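You operate a simulated robot arm through the tools that you are given. There is no shell and no other tool.

You are at the controls of a simulated two-armed robot. One attempt, no reset.

Task
Lid the cup in the cup press as the lid order card says.
Fine: press the lid home with the lever and draw the slide out again; the cup stays in the slide.

The check looks at the end state, three seconds after you hand in, the way a careful person would. Anything else that was tipped, shoved, dropped, spilled or broken makes it a failure. A push-on lid holds only when it is set on centred and level and pressed home; a screw cap is set on level and turned clockwise until tight.

Robot
Two 7-joint arms with two-finger grippers on one trunk that stands fixed in place. Base frame: the origin is at the foot of the trunk, x ahead of it, y to its left, z up; the work surface is at about z = 860. Readings come in mm, degrees, newtons and seconds.
The left shoulder is at [70, 139, 1305], the right one opposite. With the tool pointing down near the work surface each hand reaches from about 440 to 740 mm from the base axis, measured 20 degrees to its own side. Payload 3.43 kg a hand.
The TCP of each hand is the grasp point between the finger pads, 30 mm short of the fingertips. In the tool frame z runs along the fingers and y along their closing line. The gripper opens to 104 mm. The gripper's body begins 57 mm behind the TCP.
Orientation is that of the tool frame in the base frame, as a unit quaternion [x, y, z, w]. With the fingers straight down and closing along the base's y, the tool's x points along the base's -x, its y along +y and its z along -z.

Tools
- The arms move only by the tool nudge_tool. It takes "left_moves", "right_moves" or both (then of equal length, played together; a hand with none holds still); each is one flat list of numbers, 7 for each row, row after row: the shift along the tool's x, y, z in mm, then the turn, a rotation vector about the tool's x, y, z in degrees, then the gripper command, from -1 (fully open) to 1 (shut), values between in proportion. In form: [x, y, z, wx, wy, wz, fingers, x, y, z, wx, wy, wz, fingers, ...]. A call has 1 to 20 rows; each row shifts and turns the commanded pose from where the row before left it, along the tool's axes as they then stand. Rows are played at 5 a second. More than 50 mm and 8.6 degrees between two rows, or a gripper value outside its range, and nothing of the call is played. A pose out of reach is approached as far as the arm can. The call stops where the force on the tool passes 40 N (or 10 N more than at its start, if that is more) or the arm is blocked; 0.2 s more then pass. The fingers move at their own pace (about 45 mm/s each) and stop on an object; they squeeze with about 32 N. The grip force told is the motor's: it shows also when the fingers shut on nothing. Time passes only in rows, and 0.2 s behind the last, so rows that do not move let the fingers close. It gives the time, the measured TCP pose, the force on the tool (base axes), the opening and the grip force at its end, in the units of the frame above (readings bear some noise), with the torque about the TCP (base axes, N m) and any sound that the robot's microphone picked up, and new pictures: "pictures" is both (left out), scene, wrist or none (wrist: the cameras of the hands that moved).
- Cameras (640 x 400 px; columns grow to the right, rows downward): "scene" is now at [124.9, -36.3, 1519.6]; the picture's right is [-0.44, -0.90, -0.00], its down [-0.62, 0.30, -0.72] and it looks along [0.65, -0.32, -0.69] (base axes); focal length 291 px, centre (320, 200). "left" rides on the left gripper at [67, -18, -90] in its tool frame; the picture's right is [0.25, 0.97, 0.00], its down [-0.73, 0.19, -0.66] and it looks along [-0.64, 0.17, 0.75] (tool axes); focal length 218 px, centre (320, 200). "right" rides on the right gripper at [67, 18, -90] in its tool frame; the picture's right is [-0.25, 0.97, 0.00], its down [-0.73, -0.19, -0.66] and it looks along [-0.64, -0.17, 0.75] (tool axes); focal length 218 px, centre (320, 200). There is no depth. A picture from a camera that has moved, and an enlarged one, comes with that camera's place and axes in the base frame and with its lens.
- move_column(by): slides the trunk up (or, below 0, down) by that many mm; the arms and the scene camera ride with it, the base frame stays. It gives what a move gives, with no picture.
- head_to(pan, tilt): turns the head with the scene camera to pan (to the left, within 86 degrees either way) and tilt (down, from -29 to 69), counted from straight ahead of the robot. It gives what a move gives, and a new picture of the scene camera.
- enlarge(camera, box): a new picture of the part [left, top, right, bottom] of that camera's present view, enlarged. No time passes.
- finish_job(): hands the job in; it is judged then, once.

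Places have to be worked out from the pictures, the camera data and where the tool is seen. Open the grippers and draw the arms clear of the work before you hand the job in, unless the task says otherwise.

The tools are called after "Request:" as name(argument=value, ...) on one line, values as JSON. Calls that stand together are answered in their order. nudge_tool: Moves the arms, as the interface text tells. Its arguments: {"type":"object","properties":{"left_moves":{"type":"array","items":{"type":"number"}},"right_moves":{"type":"array","items":{"type":"number"}},"pictures":{"type":"string","enum":["both","scene","wrist","none"]}},"required":[]} The other tools are called the same way: move_column (by) slides the trunk up or down; head_to (pan, tilt) turns the head that bears the scene camera; enlarge (camera, box) takes an enlarged picture of a part of a camera's view; finish_job () hands the job in.

At the start:

```text
time_s: 0.0
left_eef_pos: [444.3, -23.4, 1332.7]
left_orientation: [0.0, 1.0, 0.001, 0.0]
left_wrist_force: [-0.9, -0.4, -0.4]
left_wrist_torque: [-0.03, 0.02, 0.02]
left_grip_width: 104.0
left_finger_force: 0.1
right_eef_pos: [420.0, -475.5, 1291.3]
right_orientation: [0.0, 1.0, 0.001, 0.001]
right_wrist_force: [-0.1, -0.5, 0.7]
right_wrist_torque: [0.01, 0.02, 0.03]
right_grip_width: 104.1
right_finger_force: 0.2
trunk travel left (down, up): [-800.0, 140.0]
head pan, tilt: [-26.2, 43.5]
```

scene: 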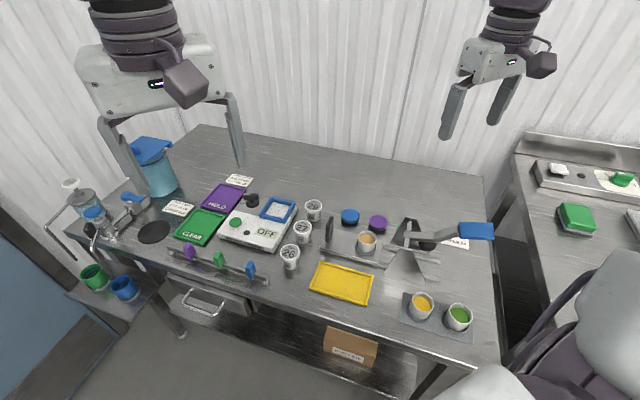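
right: 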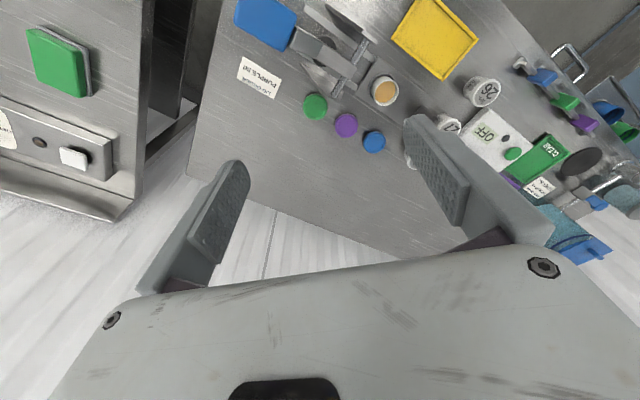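
left: 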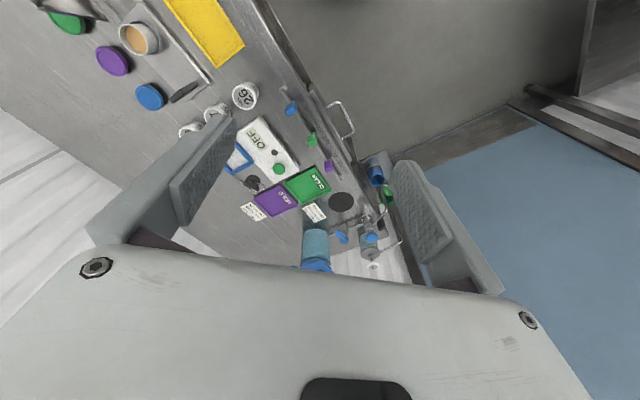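

I see the press with the blue-handled lever, a cup in the slide, blue/purple/green lids behind it and a card beside it. I enlarge the card and the press to read them.

Request:
enlarge(camera="right", box=[220, 0, 420, 150])

Request:
enlarge(camera="scene", box=[280, 180, 520, 330])

Request:
enlarge(camera="right", box=[230, 50, 300, 100])

```text
2.67 times, centred on (320, 75) of right
camera zoom: at [353.7, -458.7, 1382.2], right [0.25, 0.97, 0.0], down [0.73, -0.19, 0.66], along [0.64, -0.17, -0.75], focal length 582 px, centre (320, 533)
```

zoom: 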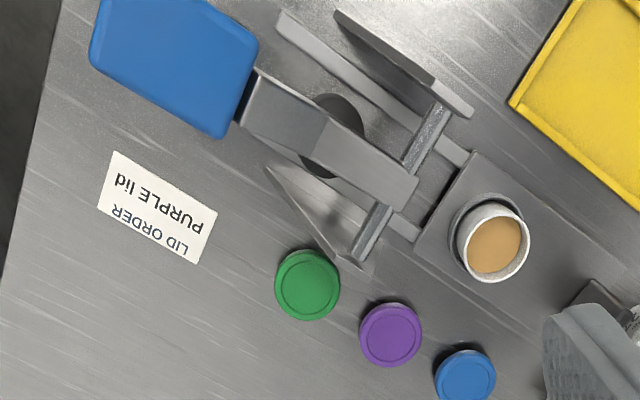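

```text
2.67 times, centred on (400, 255) of scene
camera zoom: at [124.9, -36.3, 1519.6], right [-0.44, -0.9, 0.0], down [-0.62, 0.3, -0.72], along [0.65, -0.32, -0.69], focal length 776 px, centre (107, 53)
```

zoom: 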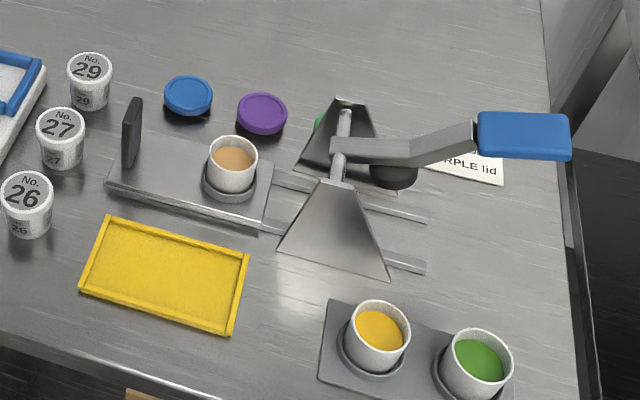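

```text
8.00 times, centred on (265, 75) of right
camera zoom: at [353.7, -458.7, 1382.2], right [0.25, 0.97, 0.0], down [0.73, -0.19, 0.66], along [0.64, -0.17, -0.75], focal length 1746 px, centre (760, 1200)
```

zoom: 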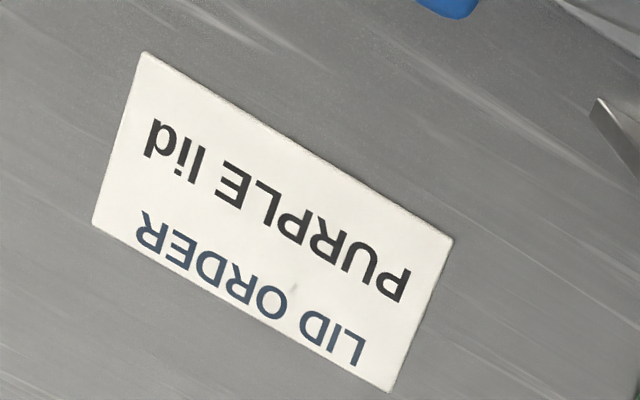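

The card orders the PURPLE lid. I estimate the purple lid at about (574,-452), the cup rim at about (511,-364,915), and the rails running along (-0.69,-0.72). I take closer looks at the slide handle, the lever, and the lids.

Request:
enlarge(camera="scene", box=[310, 200, 410, 262])

Request:
enlarge(camera="scene", box=[380, 205, 500, 280])

Request:
enlarge(camera="left", box=[20, 0, 220, 125])

```text
6.40 times, centred on (360, 231) of scene
camera zoom: at [124.9, -36.3, 1519.6], right [-0.44, -0.9, 0.0], down [-0.62, 0.3, -0.72], along [0.65, -0.32, -0.69], focal length 1862 px, centre (64, 2)
```

zoom: 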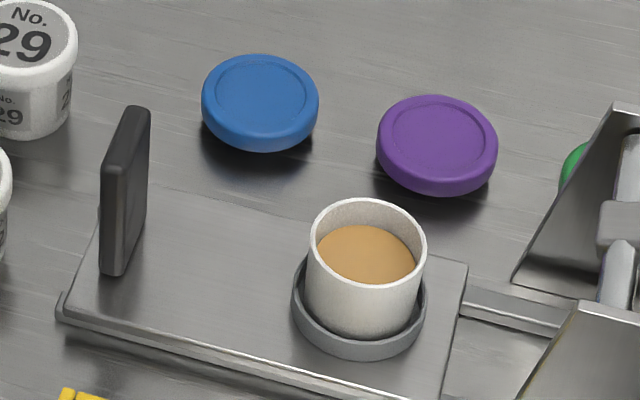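

```text
5.33 times, centred on (440, 242) of scene
camera zoom: at [124.9, -36.3, 1519.6], right [-0.44, -0.9, 0.0], down [-0.62, 0.3, -0.72], along [0.65, -0.32, -0.69], focal length 1552 px, centre (-320, -27)
```

zoom: 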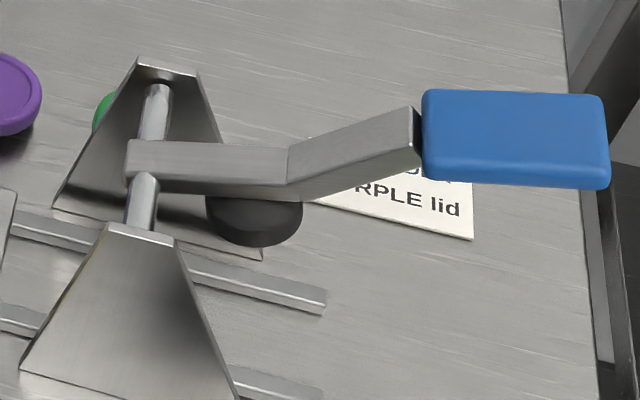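

```text
3.20 times, centred on (120, 62) of left
camera zoom: at [377.1, -40.0, 1421.8], right [-0.25, 0.97, 0.0], down [0.73, 0.19, 0.66], along [0.64, 0.17, -0.75], focal length 698 px, centre (960, 640)
```

zoom: 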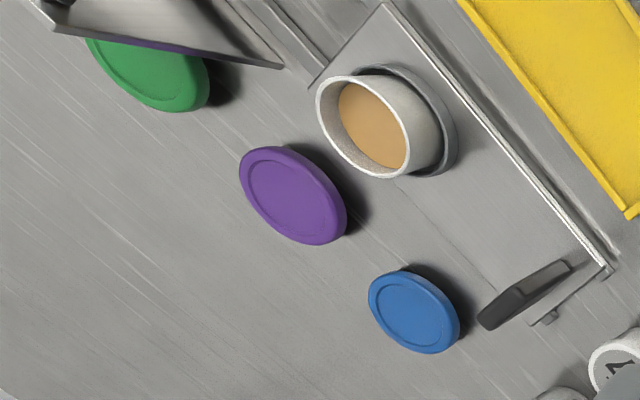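

The handle of the slide is an upright plate across the rails, and the lids lie in a row parallel to the rails. I turn the right hand by 44° so its fingers close along the rails, and move it to hover over the purple lid at about (577,-454,1010).

Request:
nudge_tool(right_moves=[0, 0, 0, 0, 0, 7.3333, -1, 0, 0, 0, 0, 0, 7.3333, -1, 0, 0, 0, 0, 0, 7.3333, -1, 0, 0, 0, 0, 0, 7.3333, -1, 0, 0, 0, 0, 0, 7.3333, -1, 0, 0, 0, 0, 0, 7.3333, -1, -12.24, 15.58, 35.1, 0, 0, 0, -1, -12.24, 15.58, 35.1, 0, 0, 0, -1, -12.24, 15.58, 35.1, 0, 0, 0, -1, -12.24, 15.58, 35.1, 0, 0, 0, -1, -12.24, 15.58, 35.1, 0, 0, 0, -1, -12.24, 15.58, 35.1, 0, 0, 0, -0.42, -12.24, 15.58, 35.1, 0, 0, 0, -0.42, -12.24, 15.58, 35.1, 0, 0, 0, -0.42], pictures="both")

```text
time_s: 3.0
left_eef_pos: [445.9, -21.3, 1331.8]
left_orientation: [0.0, 1.0, 0.0, -0.001]
left_wrist_force: [0.0, 0.7, -0.1]
left_wrist_torque: [-0.02, 0.05, 0.02]
left_grip_width: 104.1
left_finger_force: 0.1
right_eef_pos: [572.2, -453.1, 1014.6]
right_orientation: [0.373, 0.928, 0.001, 0.001]
right_wrist_force: [0.4, 0.1, -0.7]
right_wrist_torque: [-0.01, 0.03, -0.01]
right_grip_width: 73.7
right_finger_force: 0.1
right hand out of reach, approached as far as the arm can: row 14
trunk travel left (down, up): [-800.0, 140.0]
head pan, tilt: [-26.2, 43.5]
camera scene: at [127.1, -35.5, 1519.4], right [-0.44, -0.9, 0.0], down [-0.62, 0.3, -0.72], along [0.65, -0.32, -0.69], focal length 291 px, centre (320, 200)
camera right: at [537.6, -394.1, 1105.6], right [0.85, 0.52, 0.0], down [0.39, -0.64, 0.66], along [0.34, -0.56, -0.75], focal length 218 px, centre (320, 200)
```

scene: 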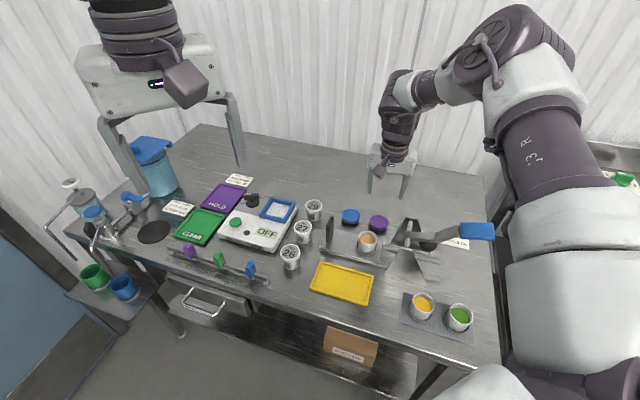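
right: 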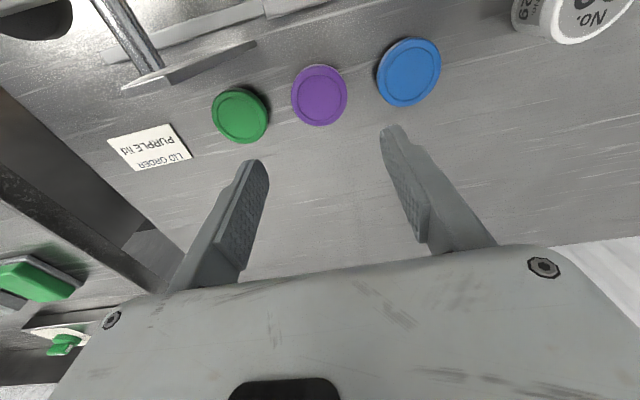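

The hand is at (572,-453,1015), slightly short of the commanded pose, and the wrist view puts the purple lid almost directly beneath it. I enlarge the wrist view to measure the lid centre before lowering.

Request:
enlarge(camera="right", box=[200, 20, 456, 180])

Request:
enlarge(camera="scene", box=[310, 150, 470, 250])

```text
2.50 times, centred on (328, 100) of right
camera zoom: at [537.6, -394.1, 1105.6], right [0.85, 0.52, 0.0], down [0.39, -0.64, 0.66], along [0.34, -0.56, -0.75], focal length 546 px, centre (300, 450)
```

zoom: 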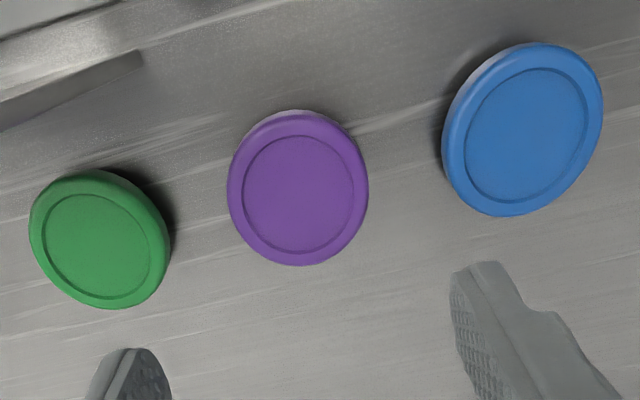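

```text
4.00 times, centred on (390, 200) of scene
camera zoom: at [127.1, -35.5, 1519.4], right [-0.44, -0.9, 0.0], down [-0.62, 0.3, -0.72], along [0.65, -0.32, -0.69], focal length 1164 px, centre (40, 200)
```

zoom: 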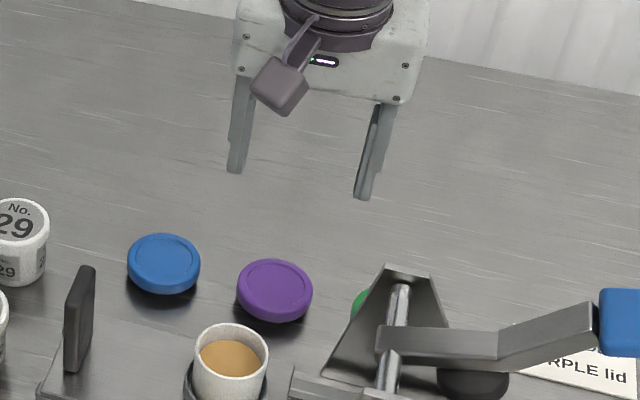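

The purple lid lies about 3 mm off in tool x and centred in tool y beneath the hand. I'll lower the trunk by 90 mm, which keeps this arm posture and brings the fingertips to about z=895, above the lids.

Request:
move_column(by=-90)

```text
time_s: 4.2
left_eef_pos: [444.2, -23.1, 1241.3]
left_orientation: [0.0, 1.0, 0.0, 0.0]
left_wrist_force: [-0.1, 0.1, 0.6]
left_wrist_torque: [0.01, 0.01, -0.02]
left_grip_width: 103.9
left_finger_force: 0.0
right_eef_pos: [571.0, -454.3, 925.3]
right_orientation: [0.374, 0.927, 0.0, 0.001]
right_wrist_force: [0.3, -1.2, -0.2]
right_wrist_torque: [0.01, 0.0, -0.01]
right_grip_width: 73.8
right_finger_force: 0.0
trunk travel left (down, up): [-710.0, 230.0]
head pan, tilt: [-26.2, 43.5]
```

Now the fingertips are at about z=895; I take a wrist picture with a small 2 mm shift in tool x to refine the centring and see whether the arm follows.

Request:
nudge_tool(right_moves=[2, 0, 0, 0, 0, 0, -0.42, 0, 0, 0, 0, 0, 0, -0.42], pictures="both")

Request:
enlarge(camera="right", box=[200, 60, 456, 220])

Request:
enlarge(camera="scene", box=[310, 100, 470, 200])

```text
time_s: 4.8
left_eef_pos: [444.6, -22.4, 1242.1]
left_orientation: [-0.001, 1.0, 0.0, 0.0]
left_wrist_force: [0.6, -0.5, -0.3]
left_wrist_torque: [0.03, 0.03, -0.01]
left_grip_width: 104.0
left_finger_force: 0.1
right_eef_pos: [570.0, -454.4, 925.8]
right_orientation: [0.375, 0.927, 0.0, 0.001]
right_wrist_force: [-0.4, -0.2, -0.4]
right_wrist_torque: [0.03, -0.02, -0.02]
right_grip_width: 73.8
right_finger_force: 0.1
trunk travel left (down, up): [-710.0, 230.0]
head pan, tilt: [-26.2, 43.5]
camera scene: at [124.9, -36.2, 1429.6], right [-0.44, -0.9, 0.0], down [-0.62, 0.3, -0.72], along [0.65, -0.32, -0.69], focal length 291 px, centre (320, 200)
camera right: at [534.4, -393.4, 1016.5], right [0.85, 0.52, 0.0], down [0.39, -0.64, 0.66], along [0.34, -0.56, -0.75], focal length 218 px, centre (320, 200)
```

scene: 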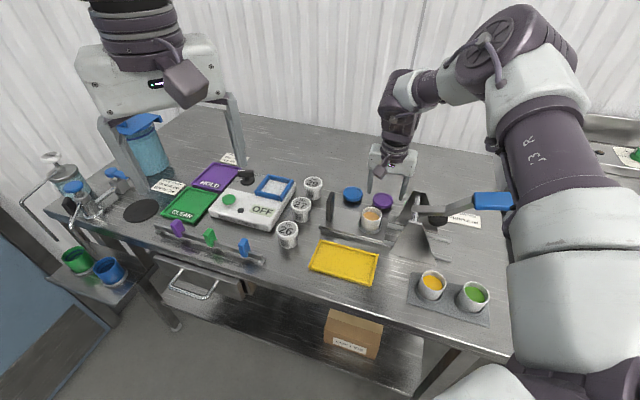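
right: 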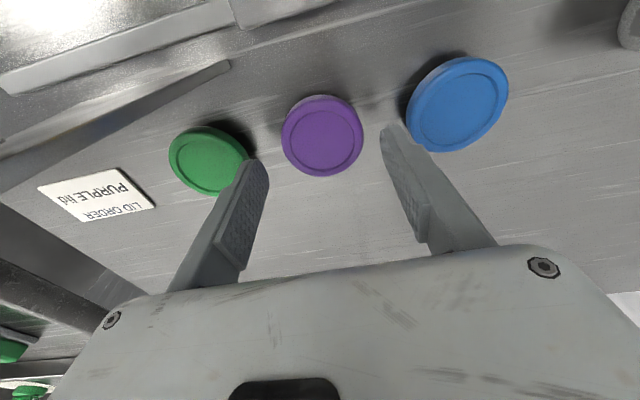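

```text
2.50 times, centred on (328, 140) of right
camera zoom: at [534.4, -393.4, 1016.5], right [0.85, 0.52, 0.0], down [0.39, -0.64, 0.66], along [0.34, -0.56, -0.75], focal length 546 px, centre (300, 350)
```

zoom: 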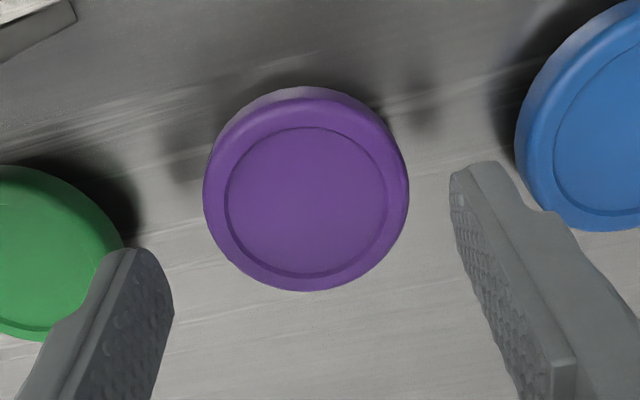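

```text
4.00 times, centred on (390, 150) of scene
camera zoom: at [124.9, -36.2, 1429.6], right [-0.44, -0.9, 0.0], down [-0.62, 0.3, -0.72], along [0.65, -0.32, -0.69], focal length 1164 px, centre (40, 400)
```

zoom: 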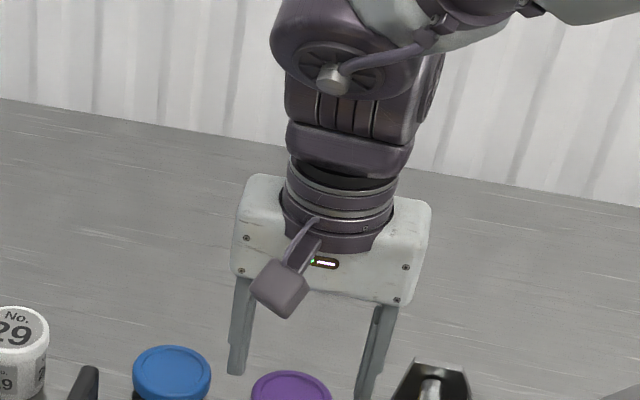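

I look at the scene view of the fingers and lid to cross-check centring.

Request:
enlarge(camera="scene", box=[330, 150, 426, 210])

```text
6.67 times, centred on (378, 180) of scene
camera zoom: at [124.9, -36.2, 1429.6], right [-0.44, -0.9, 0.0], down [-0.62, 0.3, -0.72], along [0.65, -0.32, -0.69], focal length 1940 px, centre (-67, 333)
```

zoom: 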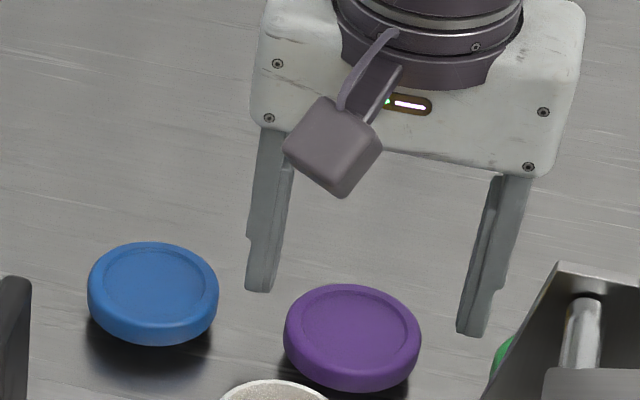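

Lid estimates agree within a few mm, so I descend with the fingers straddling the purple lid (opening 74 mm), shifting 1.5 mm in tool y.

Request:
nudge_tool(right_moves=[0, 1.5, 10, 0, 0, 0, -0.42, 0, 0, 10, 0, 0, 0, -0.42, 0, 0, 8, 0, 0, 0, -0.42, 0, 0, 0, 0, 0, 0, -0.42], pictures="both")

Request:
enlarge(camera="right", box=[200, 80, 456, 240])

Request:
enlarge(camera="scene", box=[330, 150, 426, 210])

```text
time_s: 5.8
left_eef_pos: [444.4, -23.4, 1240.5]
left_orientation: [0.001, 1.0, 0.0, -0.001]
left_wrist_force: [0.3, 0.3, 0.1]
left_wrist_torque: [0.03, -0.01, -0.02]
left_grip_width: 104.1
left_finger_force: 0.1
right_eef_pos: [556.2, -453.3, 911.6]
right_orientation: [0.373, 0.928, 0.001, 0.002]
right_wrist_force: [0.8, -0.4, 0.3]
right_wrist_torque: [-0.01, -0.01, 0.01]
right_grip_width: 73.9
right_finger_force: 0.2
right hand out of reach, approached as far as the arm can: row 1, 2, 3
trunk travel left (down, up): [-710.0, 230.0]
head pan, tilt: [-26.2, 43.5]
camera scene: at [125.1, -36.2, 1429.5], right [-0.44, -0.9, 0.0], down [-0.62, 0.3, -0.72], along [0.65, -0.32, -0.69], focal length 291 px, centre (320, 200)
camera right: at [521.8, -393.2, 1003.0], right [0.85, 0.52, 0.0], down [0.39, -0.64, 0.66], along [0.35, -0.56, -0.75], focal length 218 px, centre (320, 200)
```

scene: 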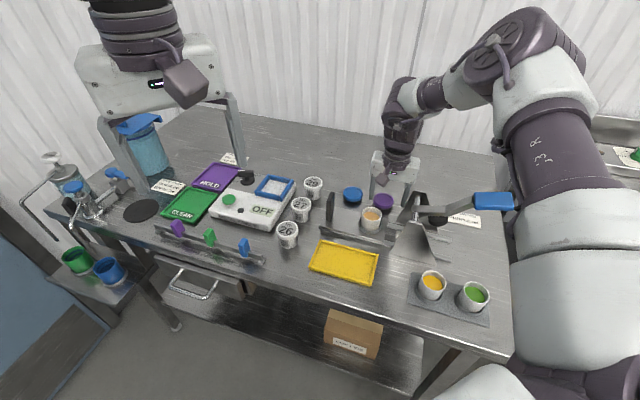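
right: 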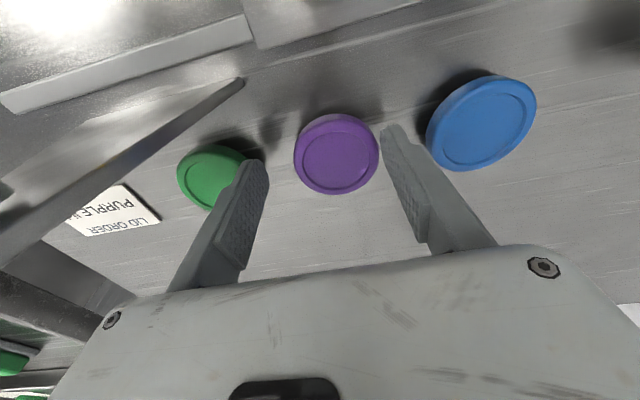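

```text
2.50 times, centred on (328, 160) of right
camera zoom: at [521.8, -393.2, 1003.0], right [0.85, 0.52, 0.0], down [0.39, -0.64, 0.66], along [0.35, -0.56, -0.75], focal length 546 px, centre (300, 300)
```

zoom: 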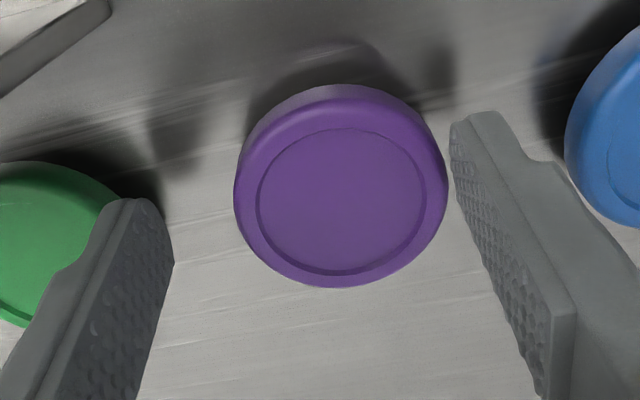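

```text
6.67 times, centred on (378, 180) of scene
camera zoom: at [125.1, -36.2, 1429.5], right [-0.44, -0.9, 0.0], down [-0.62, 0.3, -0.72], along [0.65, -0.32, -0.69], focal length 1940 px, centre (-67, 333)
```

zoom: 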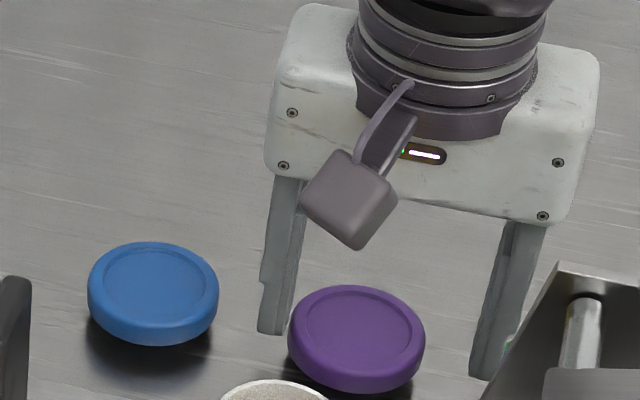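

The lid was brushed about 2 mm by a finger, since the arm ran out of reach and drifted to x=556; the lid top seems nearer z=880 than I thought. I raise the hand 180 mm so I can lower the trunk for a better reach.

Request:
nudge_tool(right_moves=[0, 0, -15, 0, 0, 0, -0.42, 0, 0, -25, 0, 0, 0, -0.42, 0, 0, -35, 0, 0, 0, -0.42, 0, 0, -35, 0, 0, 0, -0.42, 0, 0, -35, 0, 0, 0, -0.42, 0, 0, -35, 0, 0, 0, -0.42], pictures="scene")

Request:
enlarge(camera="scene", box=[330, 150, 426, 210])

```text
time_s: 7.2
left_eef_pos: [443.3, -22.3, 1242.5]
left_orientation: [0.0, 1.0, 0.0, 0.0]
left_wrist_force: [-0.4, 0.3, 0.7]
left_wrist_torque: [-0.01, -0.03, -0.02]
left_grip_width: 104.0
left_finger_force: 0.1
right_eef_pos: [557.5, -451.2, 1093.7]
right_orientation: [0.373, 0.928, 0.0, 0.001]
right_wrist_force: [0.6, -0.1, -0.6]
right_wrist_torque: [0.0, -0.02, -0.01]
right_grip_width: 73.7
right_finger_force: 0.0
trunk travel left (down, up): [-710.0, 230.0]
head pan, tilt: [-26.2, 43.5]
camera scene: at [124.3, -35.1, 1429.6], right [-0.44, -0.9, 0.0], down [-0.62, 0.3, -0.73], along [0.65, -0.32, -0.69], focal length 291 px, centre (320, 200)
```

scene: 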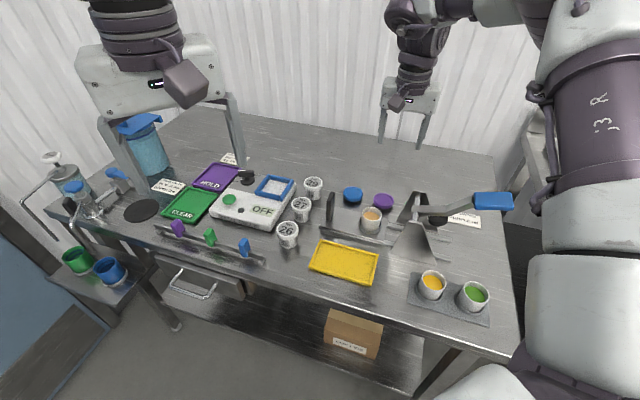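

```text
6.67 times, centred on (378, 180) of scene
camera zoom: at [124.3, -35.1, 1429.6], right [-0.44, -0.9, 0.0], down [-0.62, 0.3, -0.73], along [0.65, -0.32, -0.69], focal length 1940 px, centre (-67, 333)
```

zoom: 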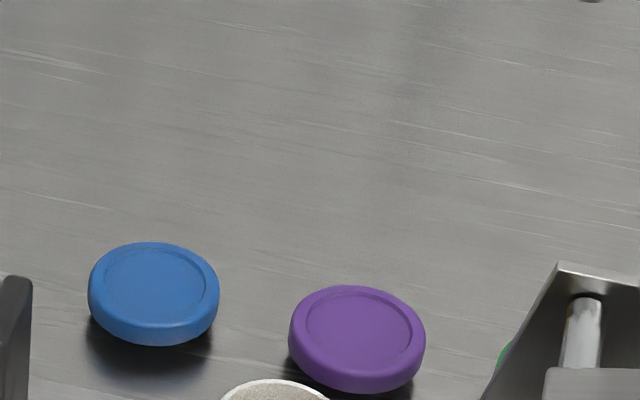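

The lid only shifted by about 2 mm; it still lies flat. I lower the trunk by 150 mm, bringing the hand to about z=944.

Request:
move_column(by=-150)

Request:
nudge_tool(right_moves=[0, 8, 0, 0, 0, 0, -0.42, 0, 0, 0, 0, 0, 0, -0.42], pictures="both")

Request:
enlarge(camera="right", box=[200, 60, 456, 220])

```text
time_s: 9.0
left_eef_pos: [443.6, -22.3, 1092.2]
left_orientation: [0.0, 1.0, 0.0, 0.0]
left_wrist_force: [0.2, 0.1, -0.2]
left_wrist_torque: [-0.01, -0.01, 0.02]
left_grip_width: 104.1
left_finger_force: 0.0
right_eef_pos: [557.9, -451.5, 942.3]
right_orientation: [0.375, 0.927, 0.0, 0.001]
right_wrist_force: [0.7, 0.5, 0.1]
right_wrist_torque: [-0.02, 0.0, 0.02]
right_grip_width: 73.9
right_finger_force: 0.2
trunk travel left (down, up): [-560.0, 380.0]
head pan, tilt: [-26.2, 43.5]
```

```text
time_s: 9.6
left_eef_pos: [445.0, -23.4, 1091.5]
left_orientation: [0.001, 1.0, 0.0, 0.0]
left_wrist_force: [-0.3, 0.4, -1.1]
left_wrist_torque: [0.01, 0.01, 0.0]
left_grip_width: 103.9
left_finger_force: 0.0
right_eef_pos: [561.6, -446.4, 941.8]
right_orientation: [0.374, 0.927, 0.002, 0.0]
right_wrist_force: [-0.4, 0.5, -0.4]
right_wrist_torque: [0.01, 0.04, -0.01]
right_grip_width: 73.6
right_finger_force: 0.0
trunk travel left (down, up): [-560.0, 380.0]
head pan, tilt: [-26.2, 43.5]
camera scene: at [124.6, -36.4, 1279.6], right [-0.44, -0.9, 0.0], down [-0.62, 0.3, -0.72], along [0.65, -0.32, -0.69], focal length 291 px, centre (320, 200)
camera right: at [527.1, -386.9, 1033.3], right [0.85, 0.52, 0.0], down [0.39, -0.64, 0.66], along [0.34, -0.56, -0.75], focal length 218 px, centre (320, 200)
```

scene: 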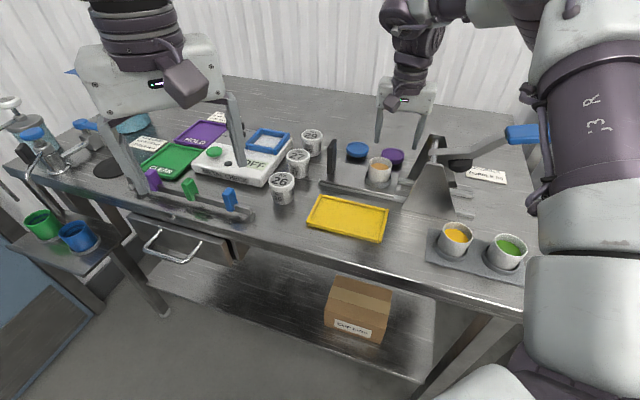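
right: 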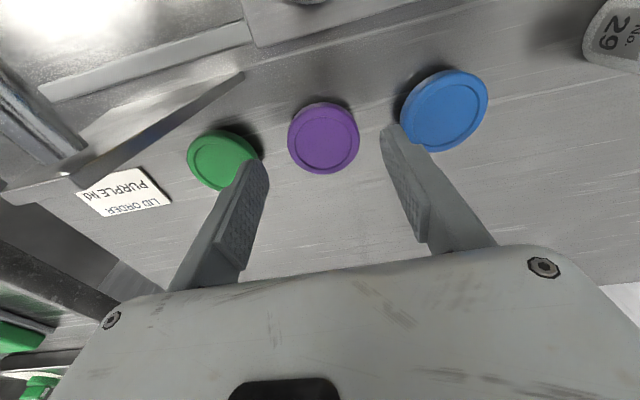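

```text
2.50 times, centred on (328, 140) of right
camera zoom: at [527.1, -386.9, 1033.3], right [0.85, 0.52, 0.0], down [0.39, -0.64, 0.66], along [0.34, -0.56, -0.75], focal length 546 px, centre (300, 350)
```

zoom: 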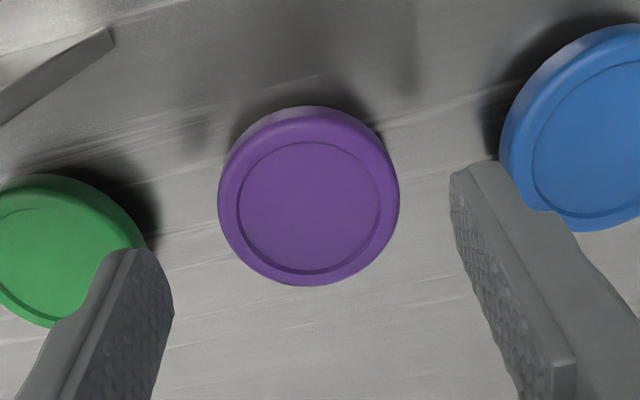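

The arm followed fine at this trunk height. I enlarge the scene picture, now at a flatter angle, to determine the lid height and the cup position.

Request:
enlarge(camera="scene", box=[336, 125, 416, 175])

Request:
enlarge(camera="scene", box=[310, 120, 470, 220])

```text
8.00 times, centred on (376, 150) of scene
camera zoom: at [124.6, -36.4, 1279.6], right [-0.44, -0.9, 0.0], down [-0.62, 0.3, -0.72], along [0.65, -0.32, -0.69], focal length 2328 px, centre (-128, 600)
```

zoom: 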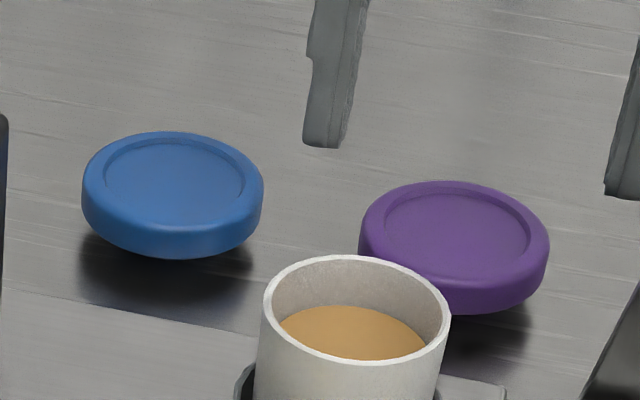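

```text
4.00 times, centred on (390, 170) of scene
camera zoom: at [124.6, -36.4, 1279.6], right [-0.44, -0.9, 0.0], down [-0.62, 0.3, -0.72], along [0.65, -0.32, -0.69], focal length 1164 px, centre (40, 320)
```

zoom: 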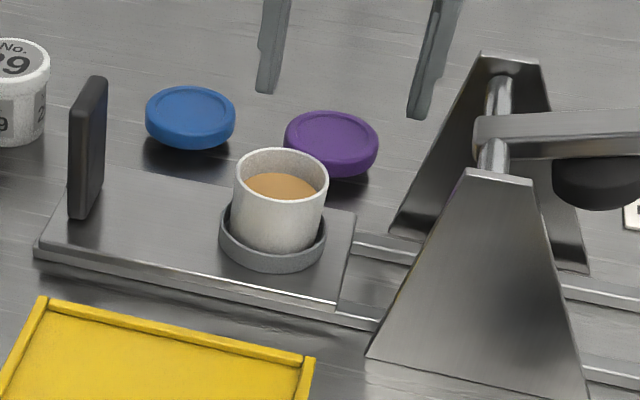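

The lid is about 11 mm thick with its top at z≈881, centred near (567.5,-449). I shift -6 mm in tool x and +1.5 in y, then descend to TCP z≈898.

Request:
nudge_tool(right_moves=[-6, 1.5, 0, 0, 0, 0, -0.42, 0, 0, 15, 0, 0, 0, -0.42, 0, 0, 12, 0, 0, 0, -0.42, 0, 0, 0, 0, 0, 0, -0.42], pictures="both")

Request:
enlarge(camera="right", box=[200, 80, 456, 240])

Request:
enlarge(camera="scene", box=[336, 125, 416, 175])

```text
time_s: 10.6
left_eef_pos: [444.2, -23.1, 1090.9]
left_orientation: [0.0, 1.0, 0.0, 0.0]
left_wrist_force: [0.0, 0.8, -0.4]
left_wrist_torque: [0.0, -0.02, -0.02]
left_grip_width: 103.9
left_finger_force: 0.0
right_eef_pos: [568.6, -450.7, 915.3]
right_orientation: [0.374, 0.928, 0.001, 0.0]
right_wrist_force: [0.1, 0.3, 0.7]
right_wrist_torque: [-0.01, -0.02, -0.02]
right_grip_width: 73.9
right_finger_force: 0.0
trunk travel left (down, up): [-560.0, 380.0]
head pan, tilt: [-26.2, 43.5]
camera scene: at [124.9, -36.0, 1279.6], right [-0.44, -0.9, 0.0], down [-0.62, 0.3, -0.72], along [0.65, -0.32, -0.69], focal length 291 px, centre (320, 200)
camera right: at [532.7, -390.0, 1006.4], right [0.85, 0.52, 0.0], down [0.39, -0.64, 0.66], along [0.34, -0.56, -0.75], focal length 218 px, centre (320, 200)
```

scene: 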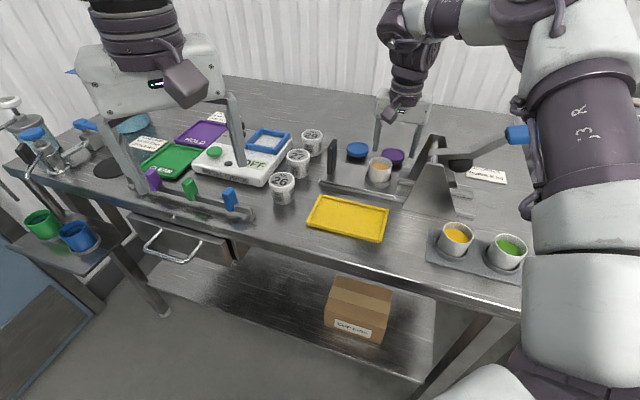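
right: 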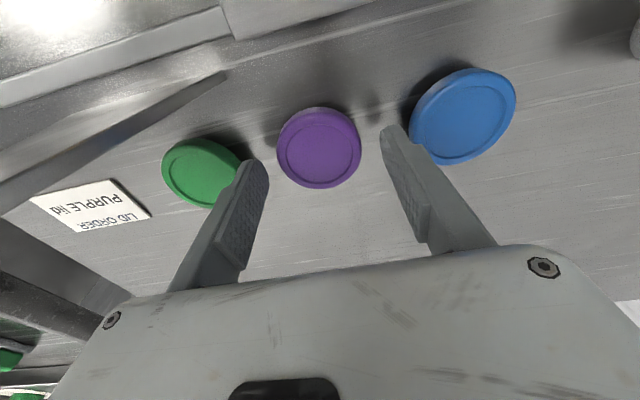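

```text
2.50 times, centred on (328, 160) of right
camera zoom: at [532.7, -390.0, 1006.4], right [0.85, 0.52, 0.0], down [0.39, -0.64, 0.66], along [0.34, -0.56, -0.75], focal length 546 px, centre (300, 300)
```

zoom: 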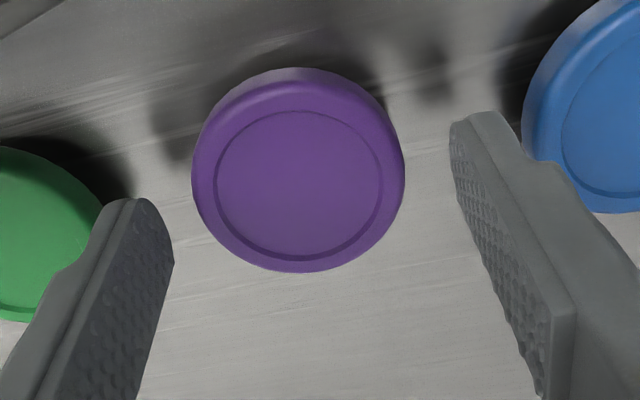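

```text
8.00 times, centred on (376, 150) of scene
camera zoom: at [124.9, -36.0, 1279.6], right [-0.44, -0.9, 0.0], down [-0.62, 0.3, -0.72], along [0.65, -0.32, -0.69], focal length 2328 px, centre (-128, 600)
```

zoom: 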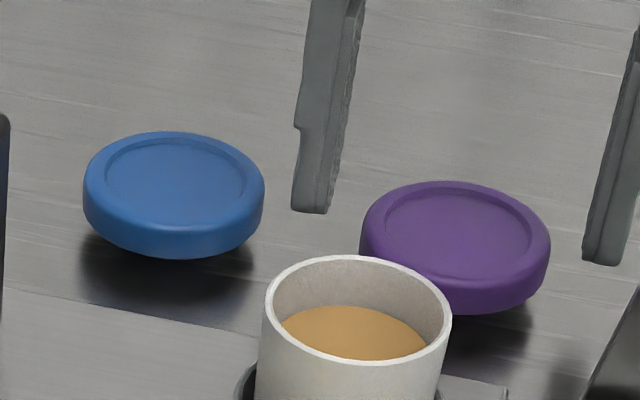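

The lid is now centred under the hand within about 1 mm. I descend 17 mm more and close the fingers on the lid's rim.

Request:
nudge_tool(right_moves=[0, 0, 9, 0, 0, 0, -0.42, 0, 0, 8, 0, 0, 0, -0.42, 0, 0, 0, 0, 0, 0, -0.42, 0, 0, 0, 0, 0, 0, 0.3, 0, 0, 0, 0, 0, 0, 0.3, 0, 0, 0, 0, 0, 0, 0.3], pictures="both")

Request:
enlarge(camera="right", box=[200, 80, 456, 240])

Request:
enlarge(camera="scene", box=[336, 125, 416, 175])

```text
time_s: 12.0
left_eef_pos: [442.8, -23.1, 1092.2]
left_orientation: [0.0, 1.0, -0.001, 0.0]
left_wrist_force: [-0.3, 0.2, -0.3]
left_wrist_torque: [-0.04, -0.02, 0.0]
left_grip_width: 104.1
left_finger_force: 0.1
right_eef_pos: [568.1, -449.3, 899.1]
right_orientation: [0.375, 0.927, 0.001, 0.0]
right_wrist_force: [-0.2, 0.0, 0.4]
right_wrist_torque: [0.01, 0.0, -0.01]
right_grip_width: 52.9
right_finger_force: 31.8
trunk travel left (down, up): [-560.0, 380.0]
head pan, tilt: [-26.2, 43.5]
camera scene: at [125.0, -36.2, 1279.6], right [-0.44, -0.9, 0.0], down [-0.62, 0.3, -0.72], along [0.65, -0.32, -0.69], focal length 291 px, centre (320, 200)
camera right: at [533.1, -389.9, 989.4], right [0.85, 0.52, 0.0], down [0.39, -0.64, 0.66], along [0.34, -0.56, -0.75], focal length 218 px, centre (320, 200)
```

scene: 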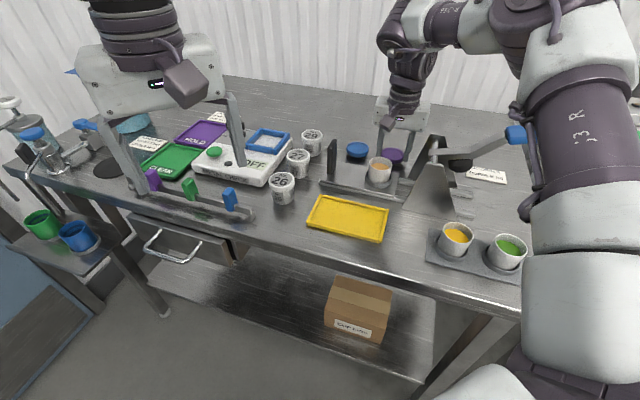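
right: 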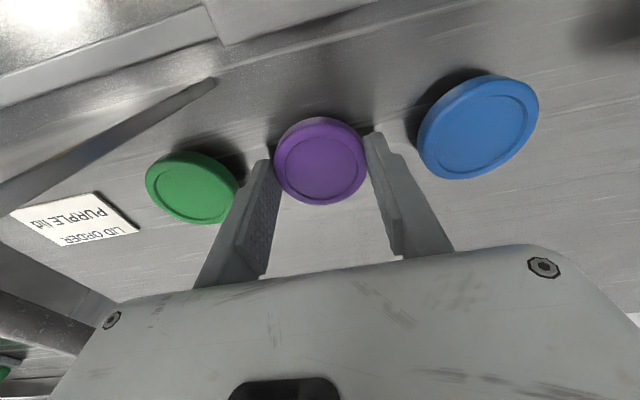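

```text
2.50 times, centred on (328, 160) of right
camera zoom: at [533.1, -389.9, 989.4], right [0.85, 0.52, 0.0], down [0.39, -0.64, 0.66], along [0.34, -0.56, -0.75], focal length 546 px, centre (300, 300)
```

zoom: 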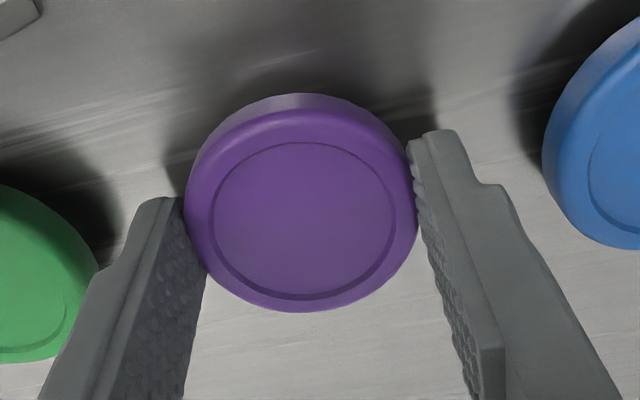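

```text
8.00 times, centred on (376, 150) of scene
camera zoom: at [125.0, -36.2, 1279.6], right [-0.44, -0.9, 0.0], down [-0.62, 0.3, -0.72], along [0.65, -0.32, -0.69], focal length 2328 px, centre (-128, 600)
```

zoom: 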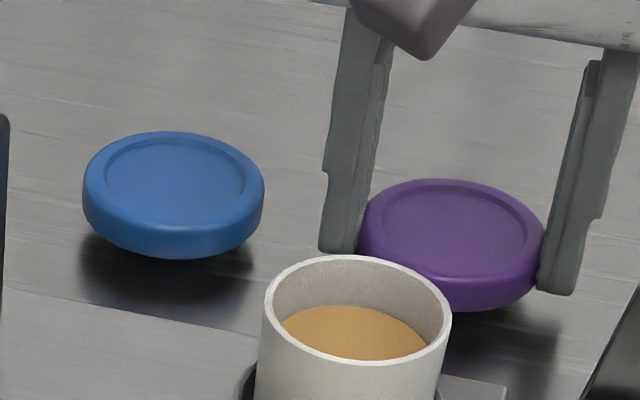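

The lid is gripped (31.8 N, width 53), centred in the hand. I lift it 95 mm and, at the same time, yaw the left hand 80° so its camera can look at the cup from another side.

Request:
nudge_tool(right_moves=[0, 0, -5, 0, 0, 0, 0.3, 0, 0, -10, 0, 0, 0, 0.3, 0, 0, -20, 0, 0, 0, 0.3, 0, 0, -20, 0, 0, 0, 0.3, 0, 0, -20, 0, 0, 0, 0.3, 0, 0, -20, 0, 0, 0, 0.3, 0, 0, 0, 0, 0, 0, 0.3, 0, 0, 0, 0, 0, 0, 0.3, 0, 0, 0, 0, 0, 0, 0.3, 0, 0, 0, 0, 0, 0, 0.3], left_moves=[0, 0, 0, 0, 0, 8, -1, 0, 0, 0, 0, 0, 8, -1, 0, 0, 0, 0, 0, 8, -1, 0, 0, 0, 0, 0, 8, -1, 0, 0, 0, 0, 0, 8, -1, 0, 0, 0, 0, 0, 8, -1, 0, 0, 0, 0, 0, 8, -1, 0, 0, 0, 0, 0, 8, -1, 0, 0, 0, 0, 0, 8, -1, 0, 0, 0, 0, 0, 8, -1], pictures="both")

Request:
enlarge(camera="right", box=[200, 80, 456, 240])

Request:
enlarge(camera="scene", box=[310, 80, 470, 180])

```text
time_s: 14.2
left_eef_pos: [347.7, -156.9, 1159.8]
left_orientation: [0.643, 0.765, -0.011, 0.015]
left_wrist_force: [0.0, 0.5, -0.2]
left_wrist_torque: [0.03, 0.0, 0.0]
left_grip_width: 104.2
left_finger_force: 0.1
left hand out of reach, approached as far as the arm can: row 3, 4, 5, 6, 7, 8, 9, 10
right_eef_pos: [557.0, -451.1, 988.9]
right_orientation: [0.375, 0.927, 0.002, 0.002]
right_wrist_force: [-0.5, -0.2, -0.9]
right_wrist_torque: [0.03, 0.0, 0.01]
right_grip_width: 52.8
right_finger_force: 31.7
right hand out of reach, approached as far as the arm can: row 5, 6
trunk travel left (down, up): [-560.0, 380.0]
head pan, tilt: [-26.2, 43.5]
camera scene: at [125.3, -36.6, 1279.5], right [-0.44, -0.9, 0.0], down [-0.62, 0.3, -0.72], along [0.65, -0.32, -0.69], focal length 291 px, centre (320, 200)
camera right: at [521.6, -391.0, 1079.7], right [0.85, 0.52, 0.01], down [0.39, -0.64, 0.66], along [0.35, -0.56, -0.75], focal length 218 px, centre (320, 200)
camera left: at [318.6, -89.2, 1247.5], right [0.91, 0.42, -0.01], down [0.31, -0.66, 0.69], along [0.28, -0.63, -0.73], focal length 218 px, centre (320, 200)
```

scene: 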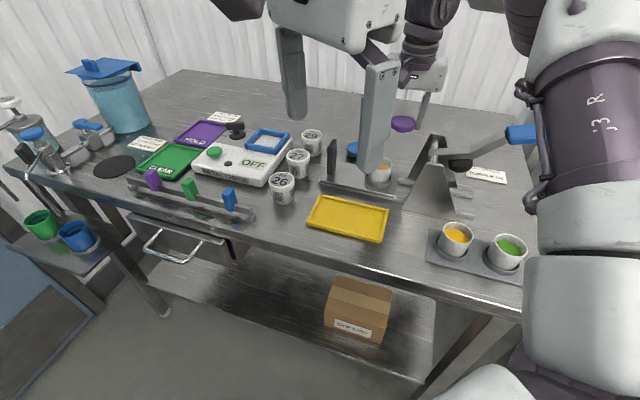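
right: 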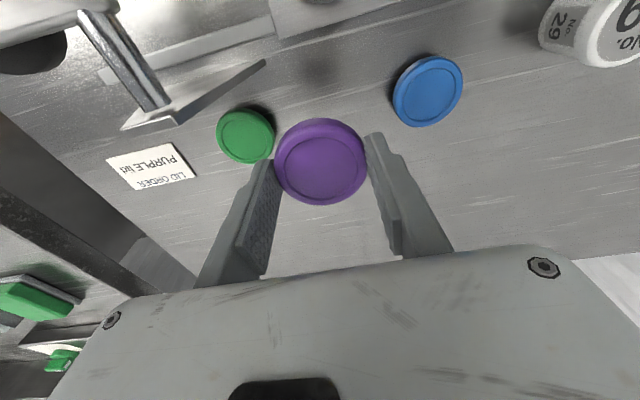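
left: 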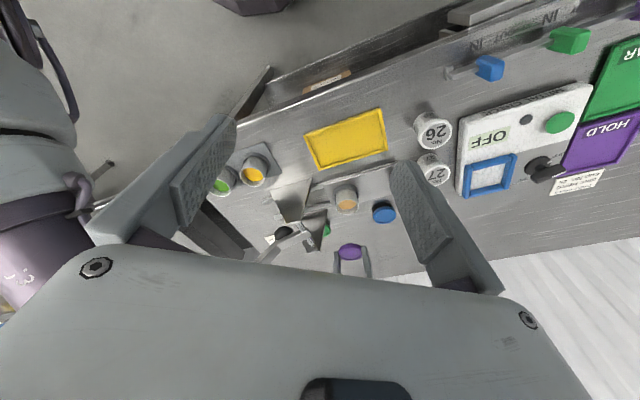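

```text
2.50 times, centred on (328, 160) of right
camera zoom: at [521.6, -391.0, 1079.7], right [0.85, 0.52, 0.01], down [0.39, -0.64, 0.66], along [0.35, -0.56, -0.75], focal length 546 px, centre (300, 300)
```

zoom: 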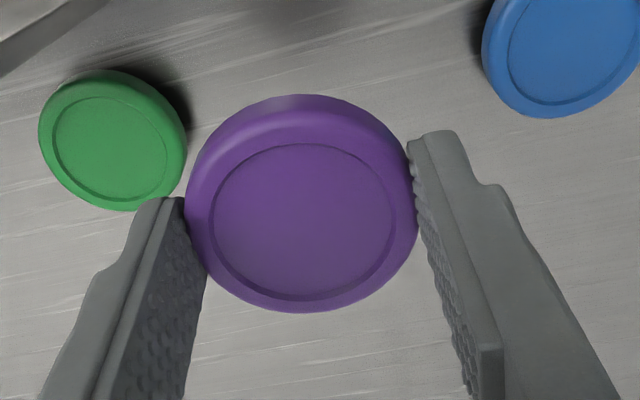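

```text
4.00 times, centred on (390, 130) of scene
camera zoom: at [125.3, -36.6, 1279.5], right [-0.44, -0.9, 0.0], down [-0.62, 0.3, -0.72], along [0.65, -0.32, -0.69], focal length 1164 px, centre (40, 480)
```

zoom: 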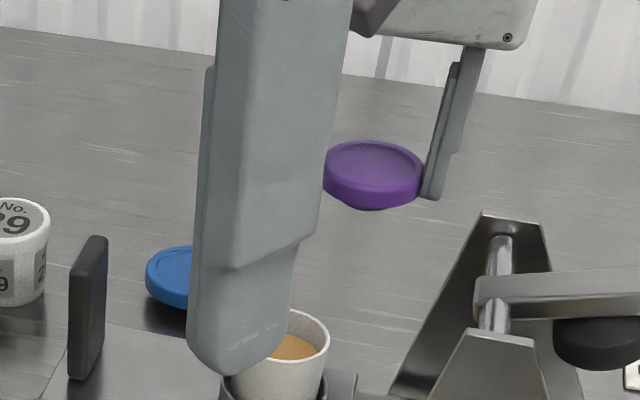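

The lid is lifted and level in the grip. I move toward the cup, stopping 50 mm short so that the wrist camera can see both the held lid and the cup rim almost from above.

Request:
nudge_tool(right_moves=[14.2, 9.5, 0, 0, 0, 0, 0.3, 14.2, 9.5, 0, 0, 0, 0, 0.3, 14.3, 9.4, 0, 0, 0, 0, 0.3, 0, 0, 0, 0, 0, 0, 0.3], pictures="both")

Request:
enlarge(camera="right", box=[200, 0, 456, 160])

Request:
enlarge(camera="left", box=[260, 150, 420, 250])

```text
time_s: 15.2
left_eef_pos: [351.2, -155.4, 1158.5]
left_orientation: [0.64, 0.768, -0.012, 0.014]
left_wrist_force: [0.3, 0.0, 0.2]
left_wrist_torque: [0.0, 0.02, -0.03]
left_grip_width: 104.2
left_finger_force: 0.0
right_eef_pos: [547.3, -399.2, 989.0]
right_orientation: [0.374, 0.927, 0.001, 0.001]
right_wrist_force: [0.7, -0.6, 0.4]
right_wrist_torque: [0.01, 0.01, 0.0]
right_grip_width: 52.8
right_finger_force: 31.9
trunk travel left (down, up): [-560.0, 380.0]
head pan, tilt: [-26.2, 43.5]
camera scene: at [125.1, -36.5, 1279.5], right [-0.44, -0.9, 0.0], down [-0.62, 0.3, -0.72], along [0.65, -0.32, -0.69], focal length 291 px, centre (320, 200)
camera right: at [510.8, -340.5, 1079.5], right [0.85, 0.52, 0.0], down [0.39, -0.64, 0.66], along [0.34, -0.56, -0.75], focal length 218 px, centre (320, 200)
```

scene: 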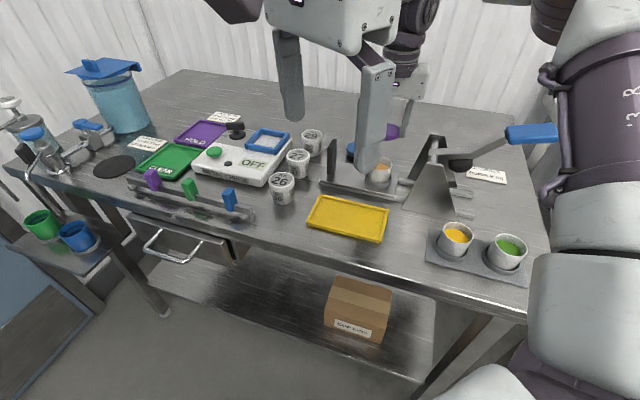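
right: 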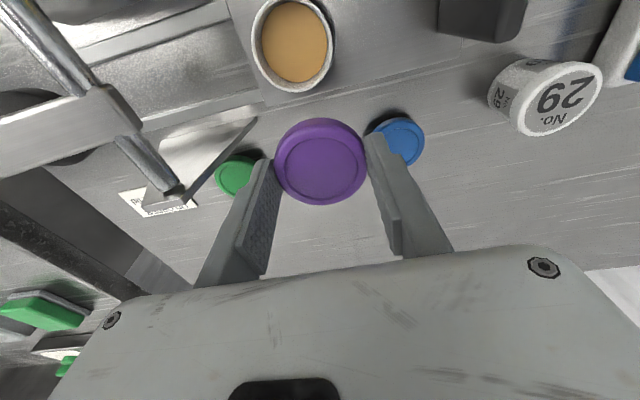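

```text
2.50 times, centred on (328, 80) of right
camera zoom: at [510.8, -340.5, 1079.5], right [0.85, 0.52, 0.0], down [0.39, -0.64, 0.66], along [0.34, -0.56, -0.75], focal length 546 px, centre (300, 500)
```

zoom: 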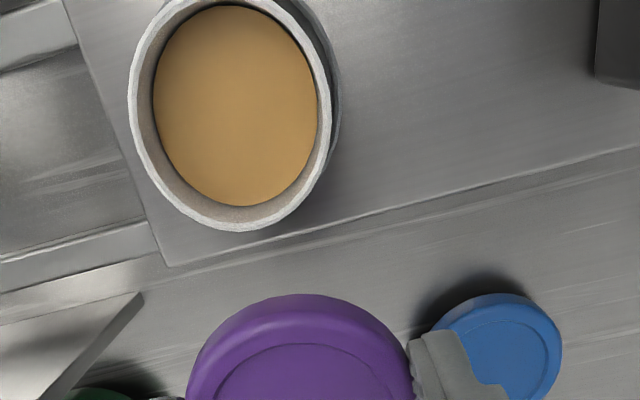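

```text
4.00 times, centred on (340, 200) of left
camera zoom: at [321.1, -87.8, 1245.8], right [0.91, 0.42, -0.01], down [0.32, -0.66, 0.68], along [0.28, -0.62, -0.73], focal length 873 px, centre (240, 200)
```

zoom: 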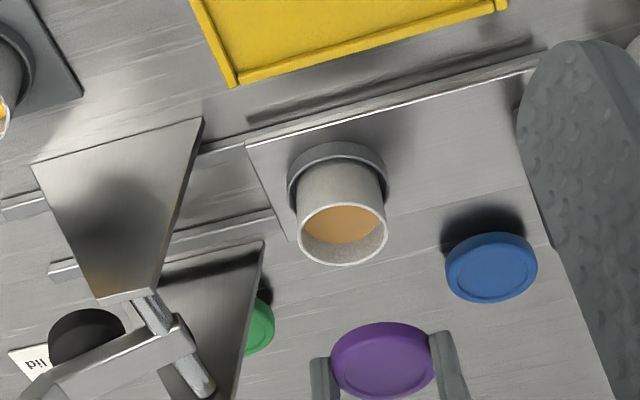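

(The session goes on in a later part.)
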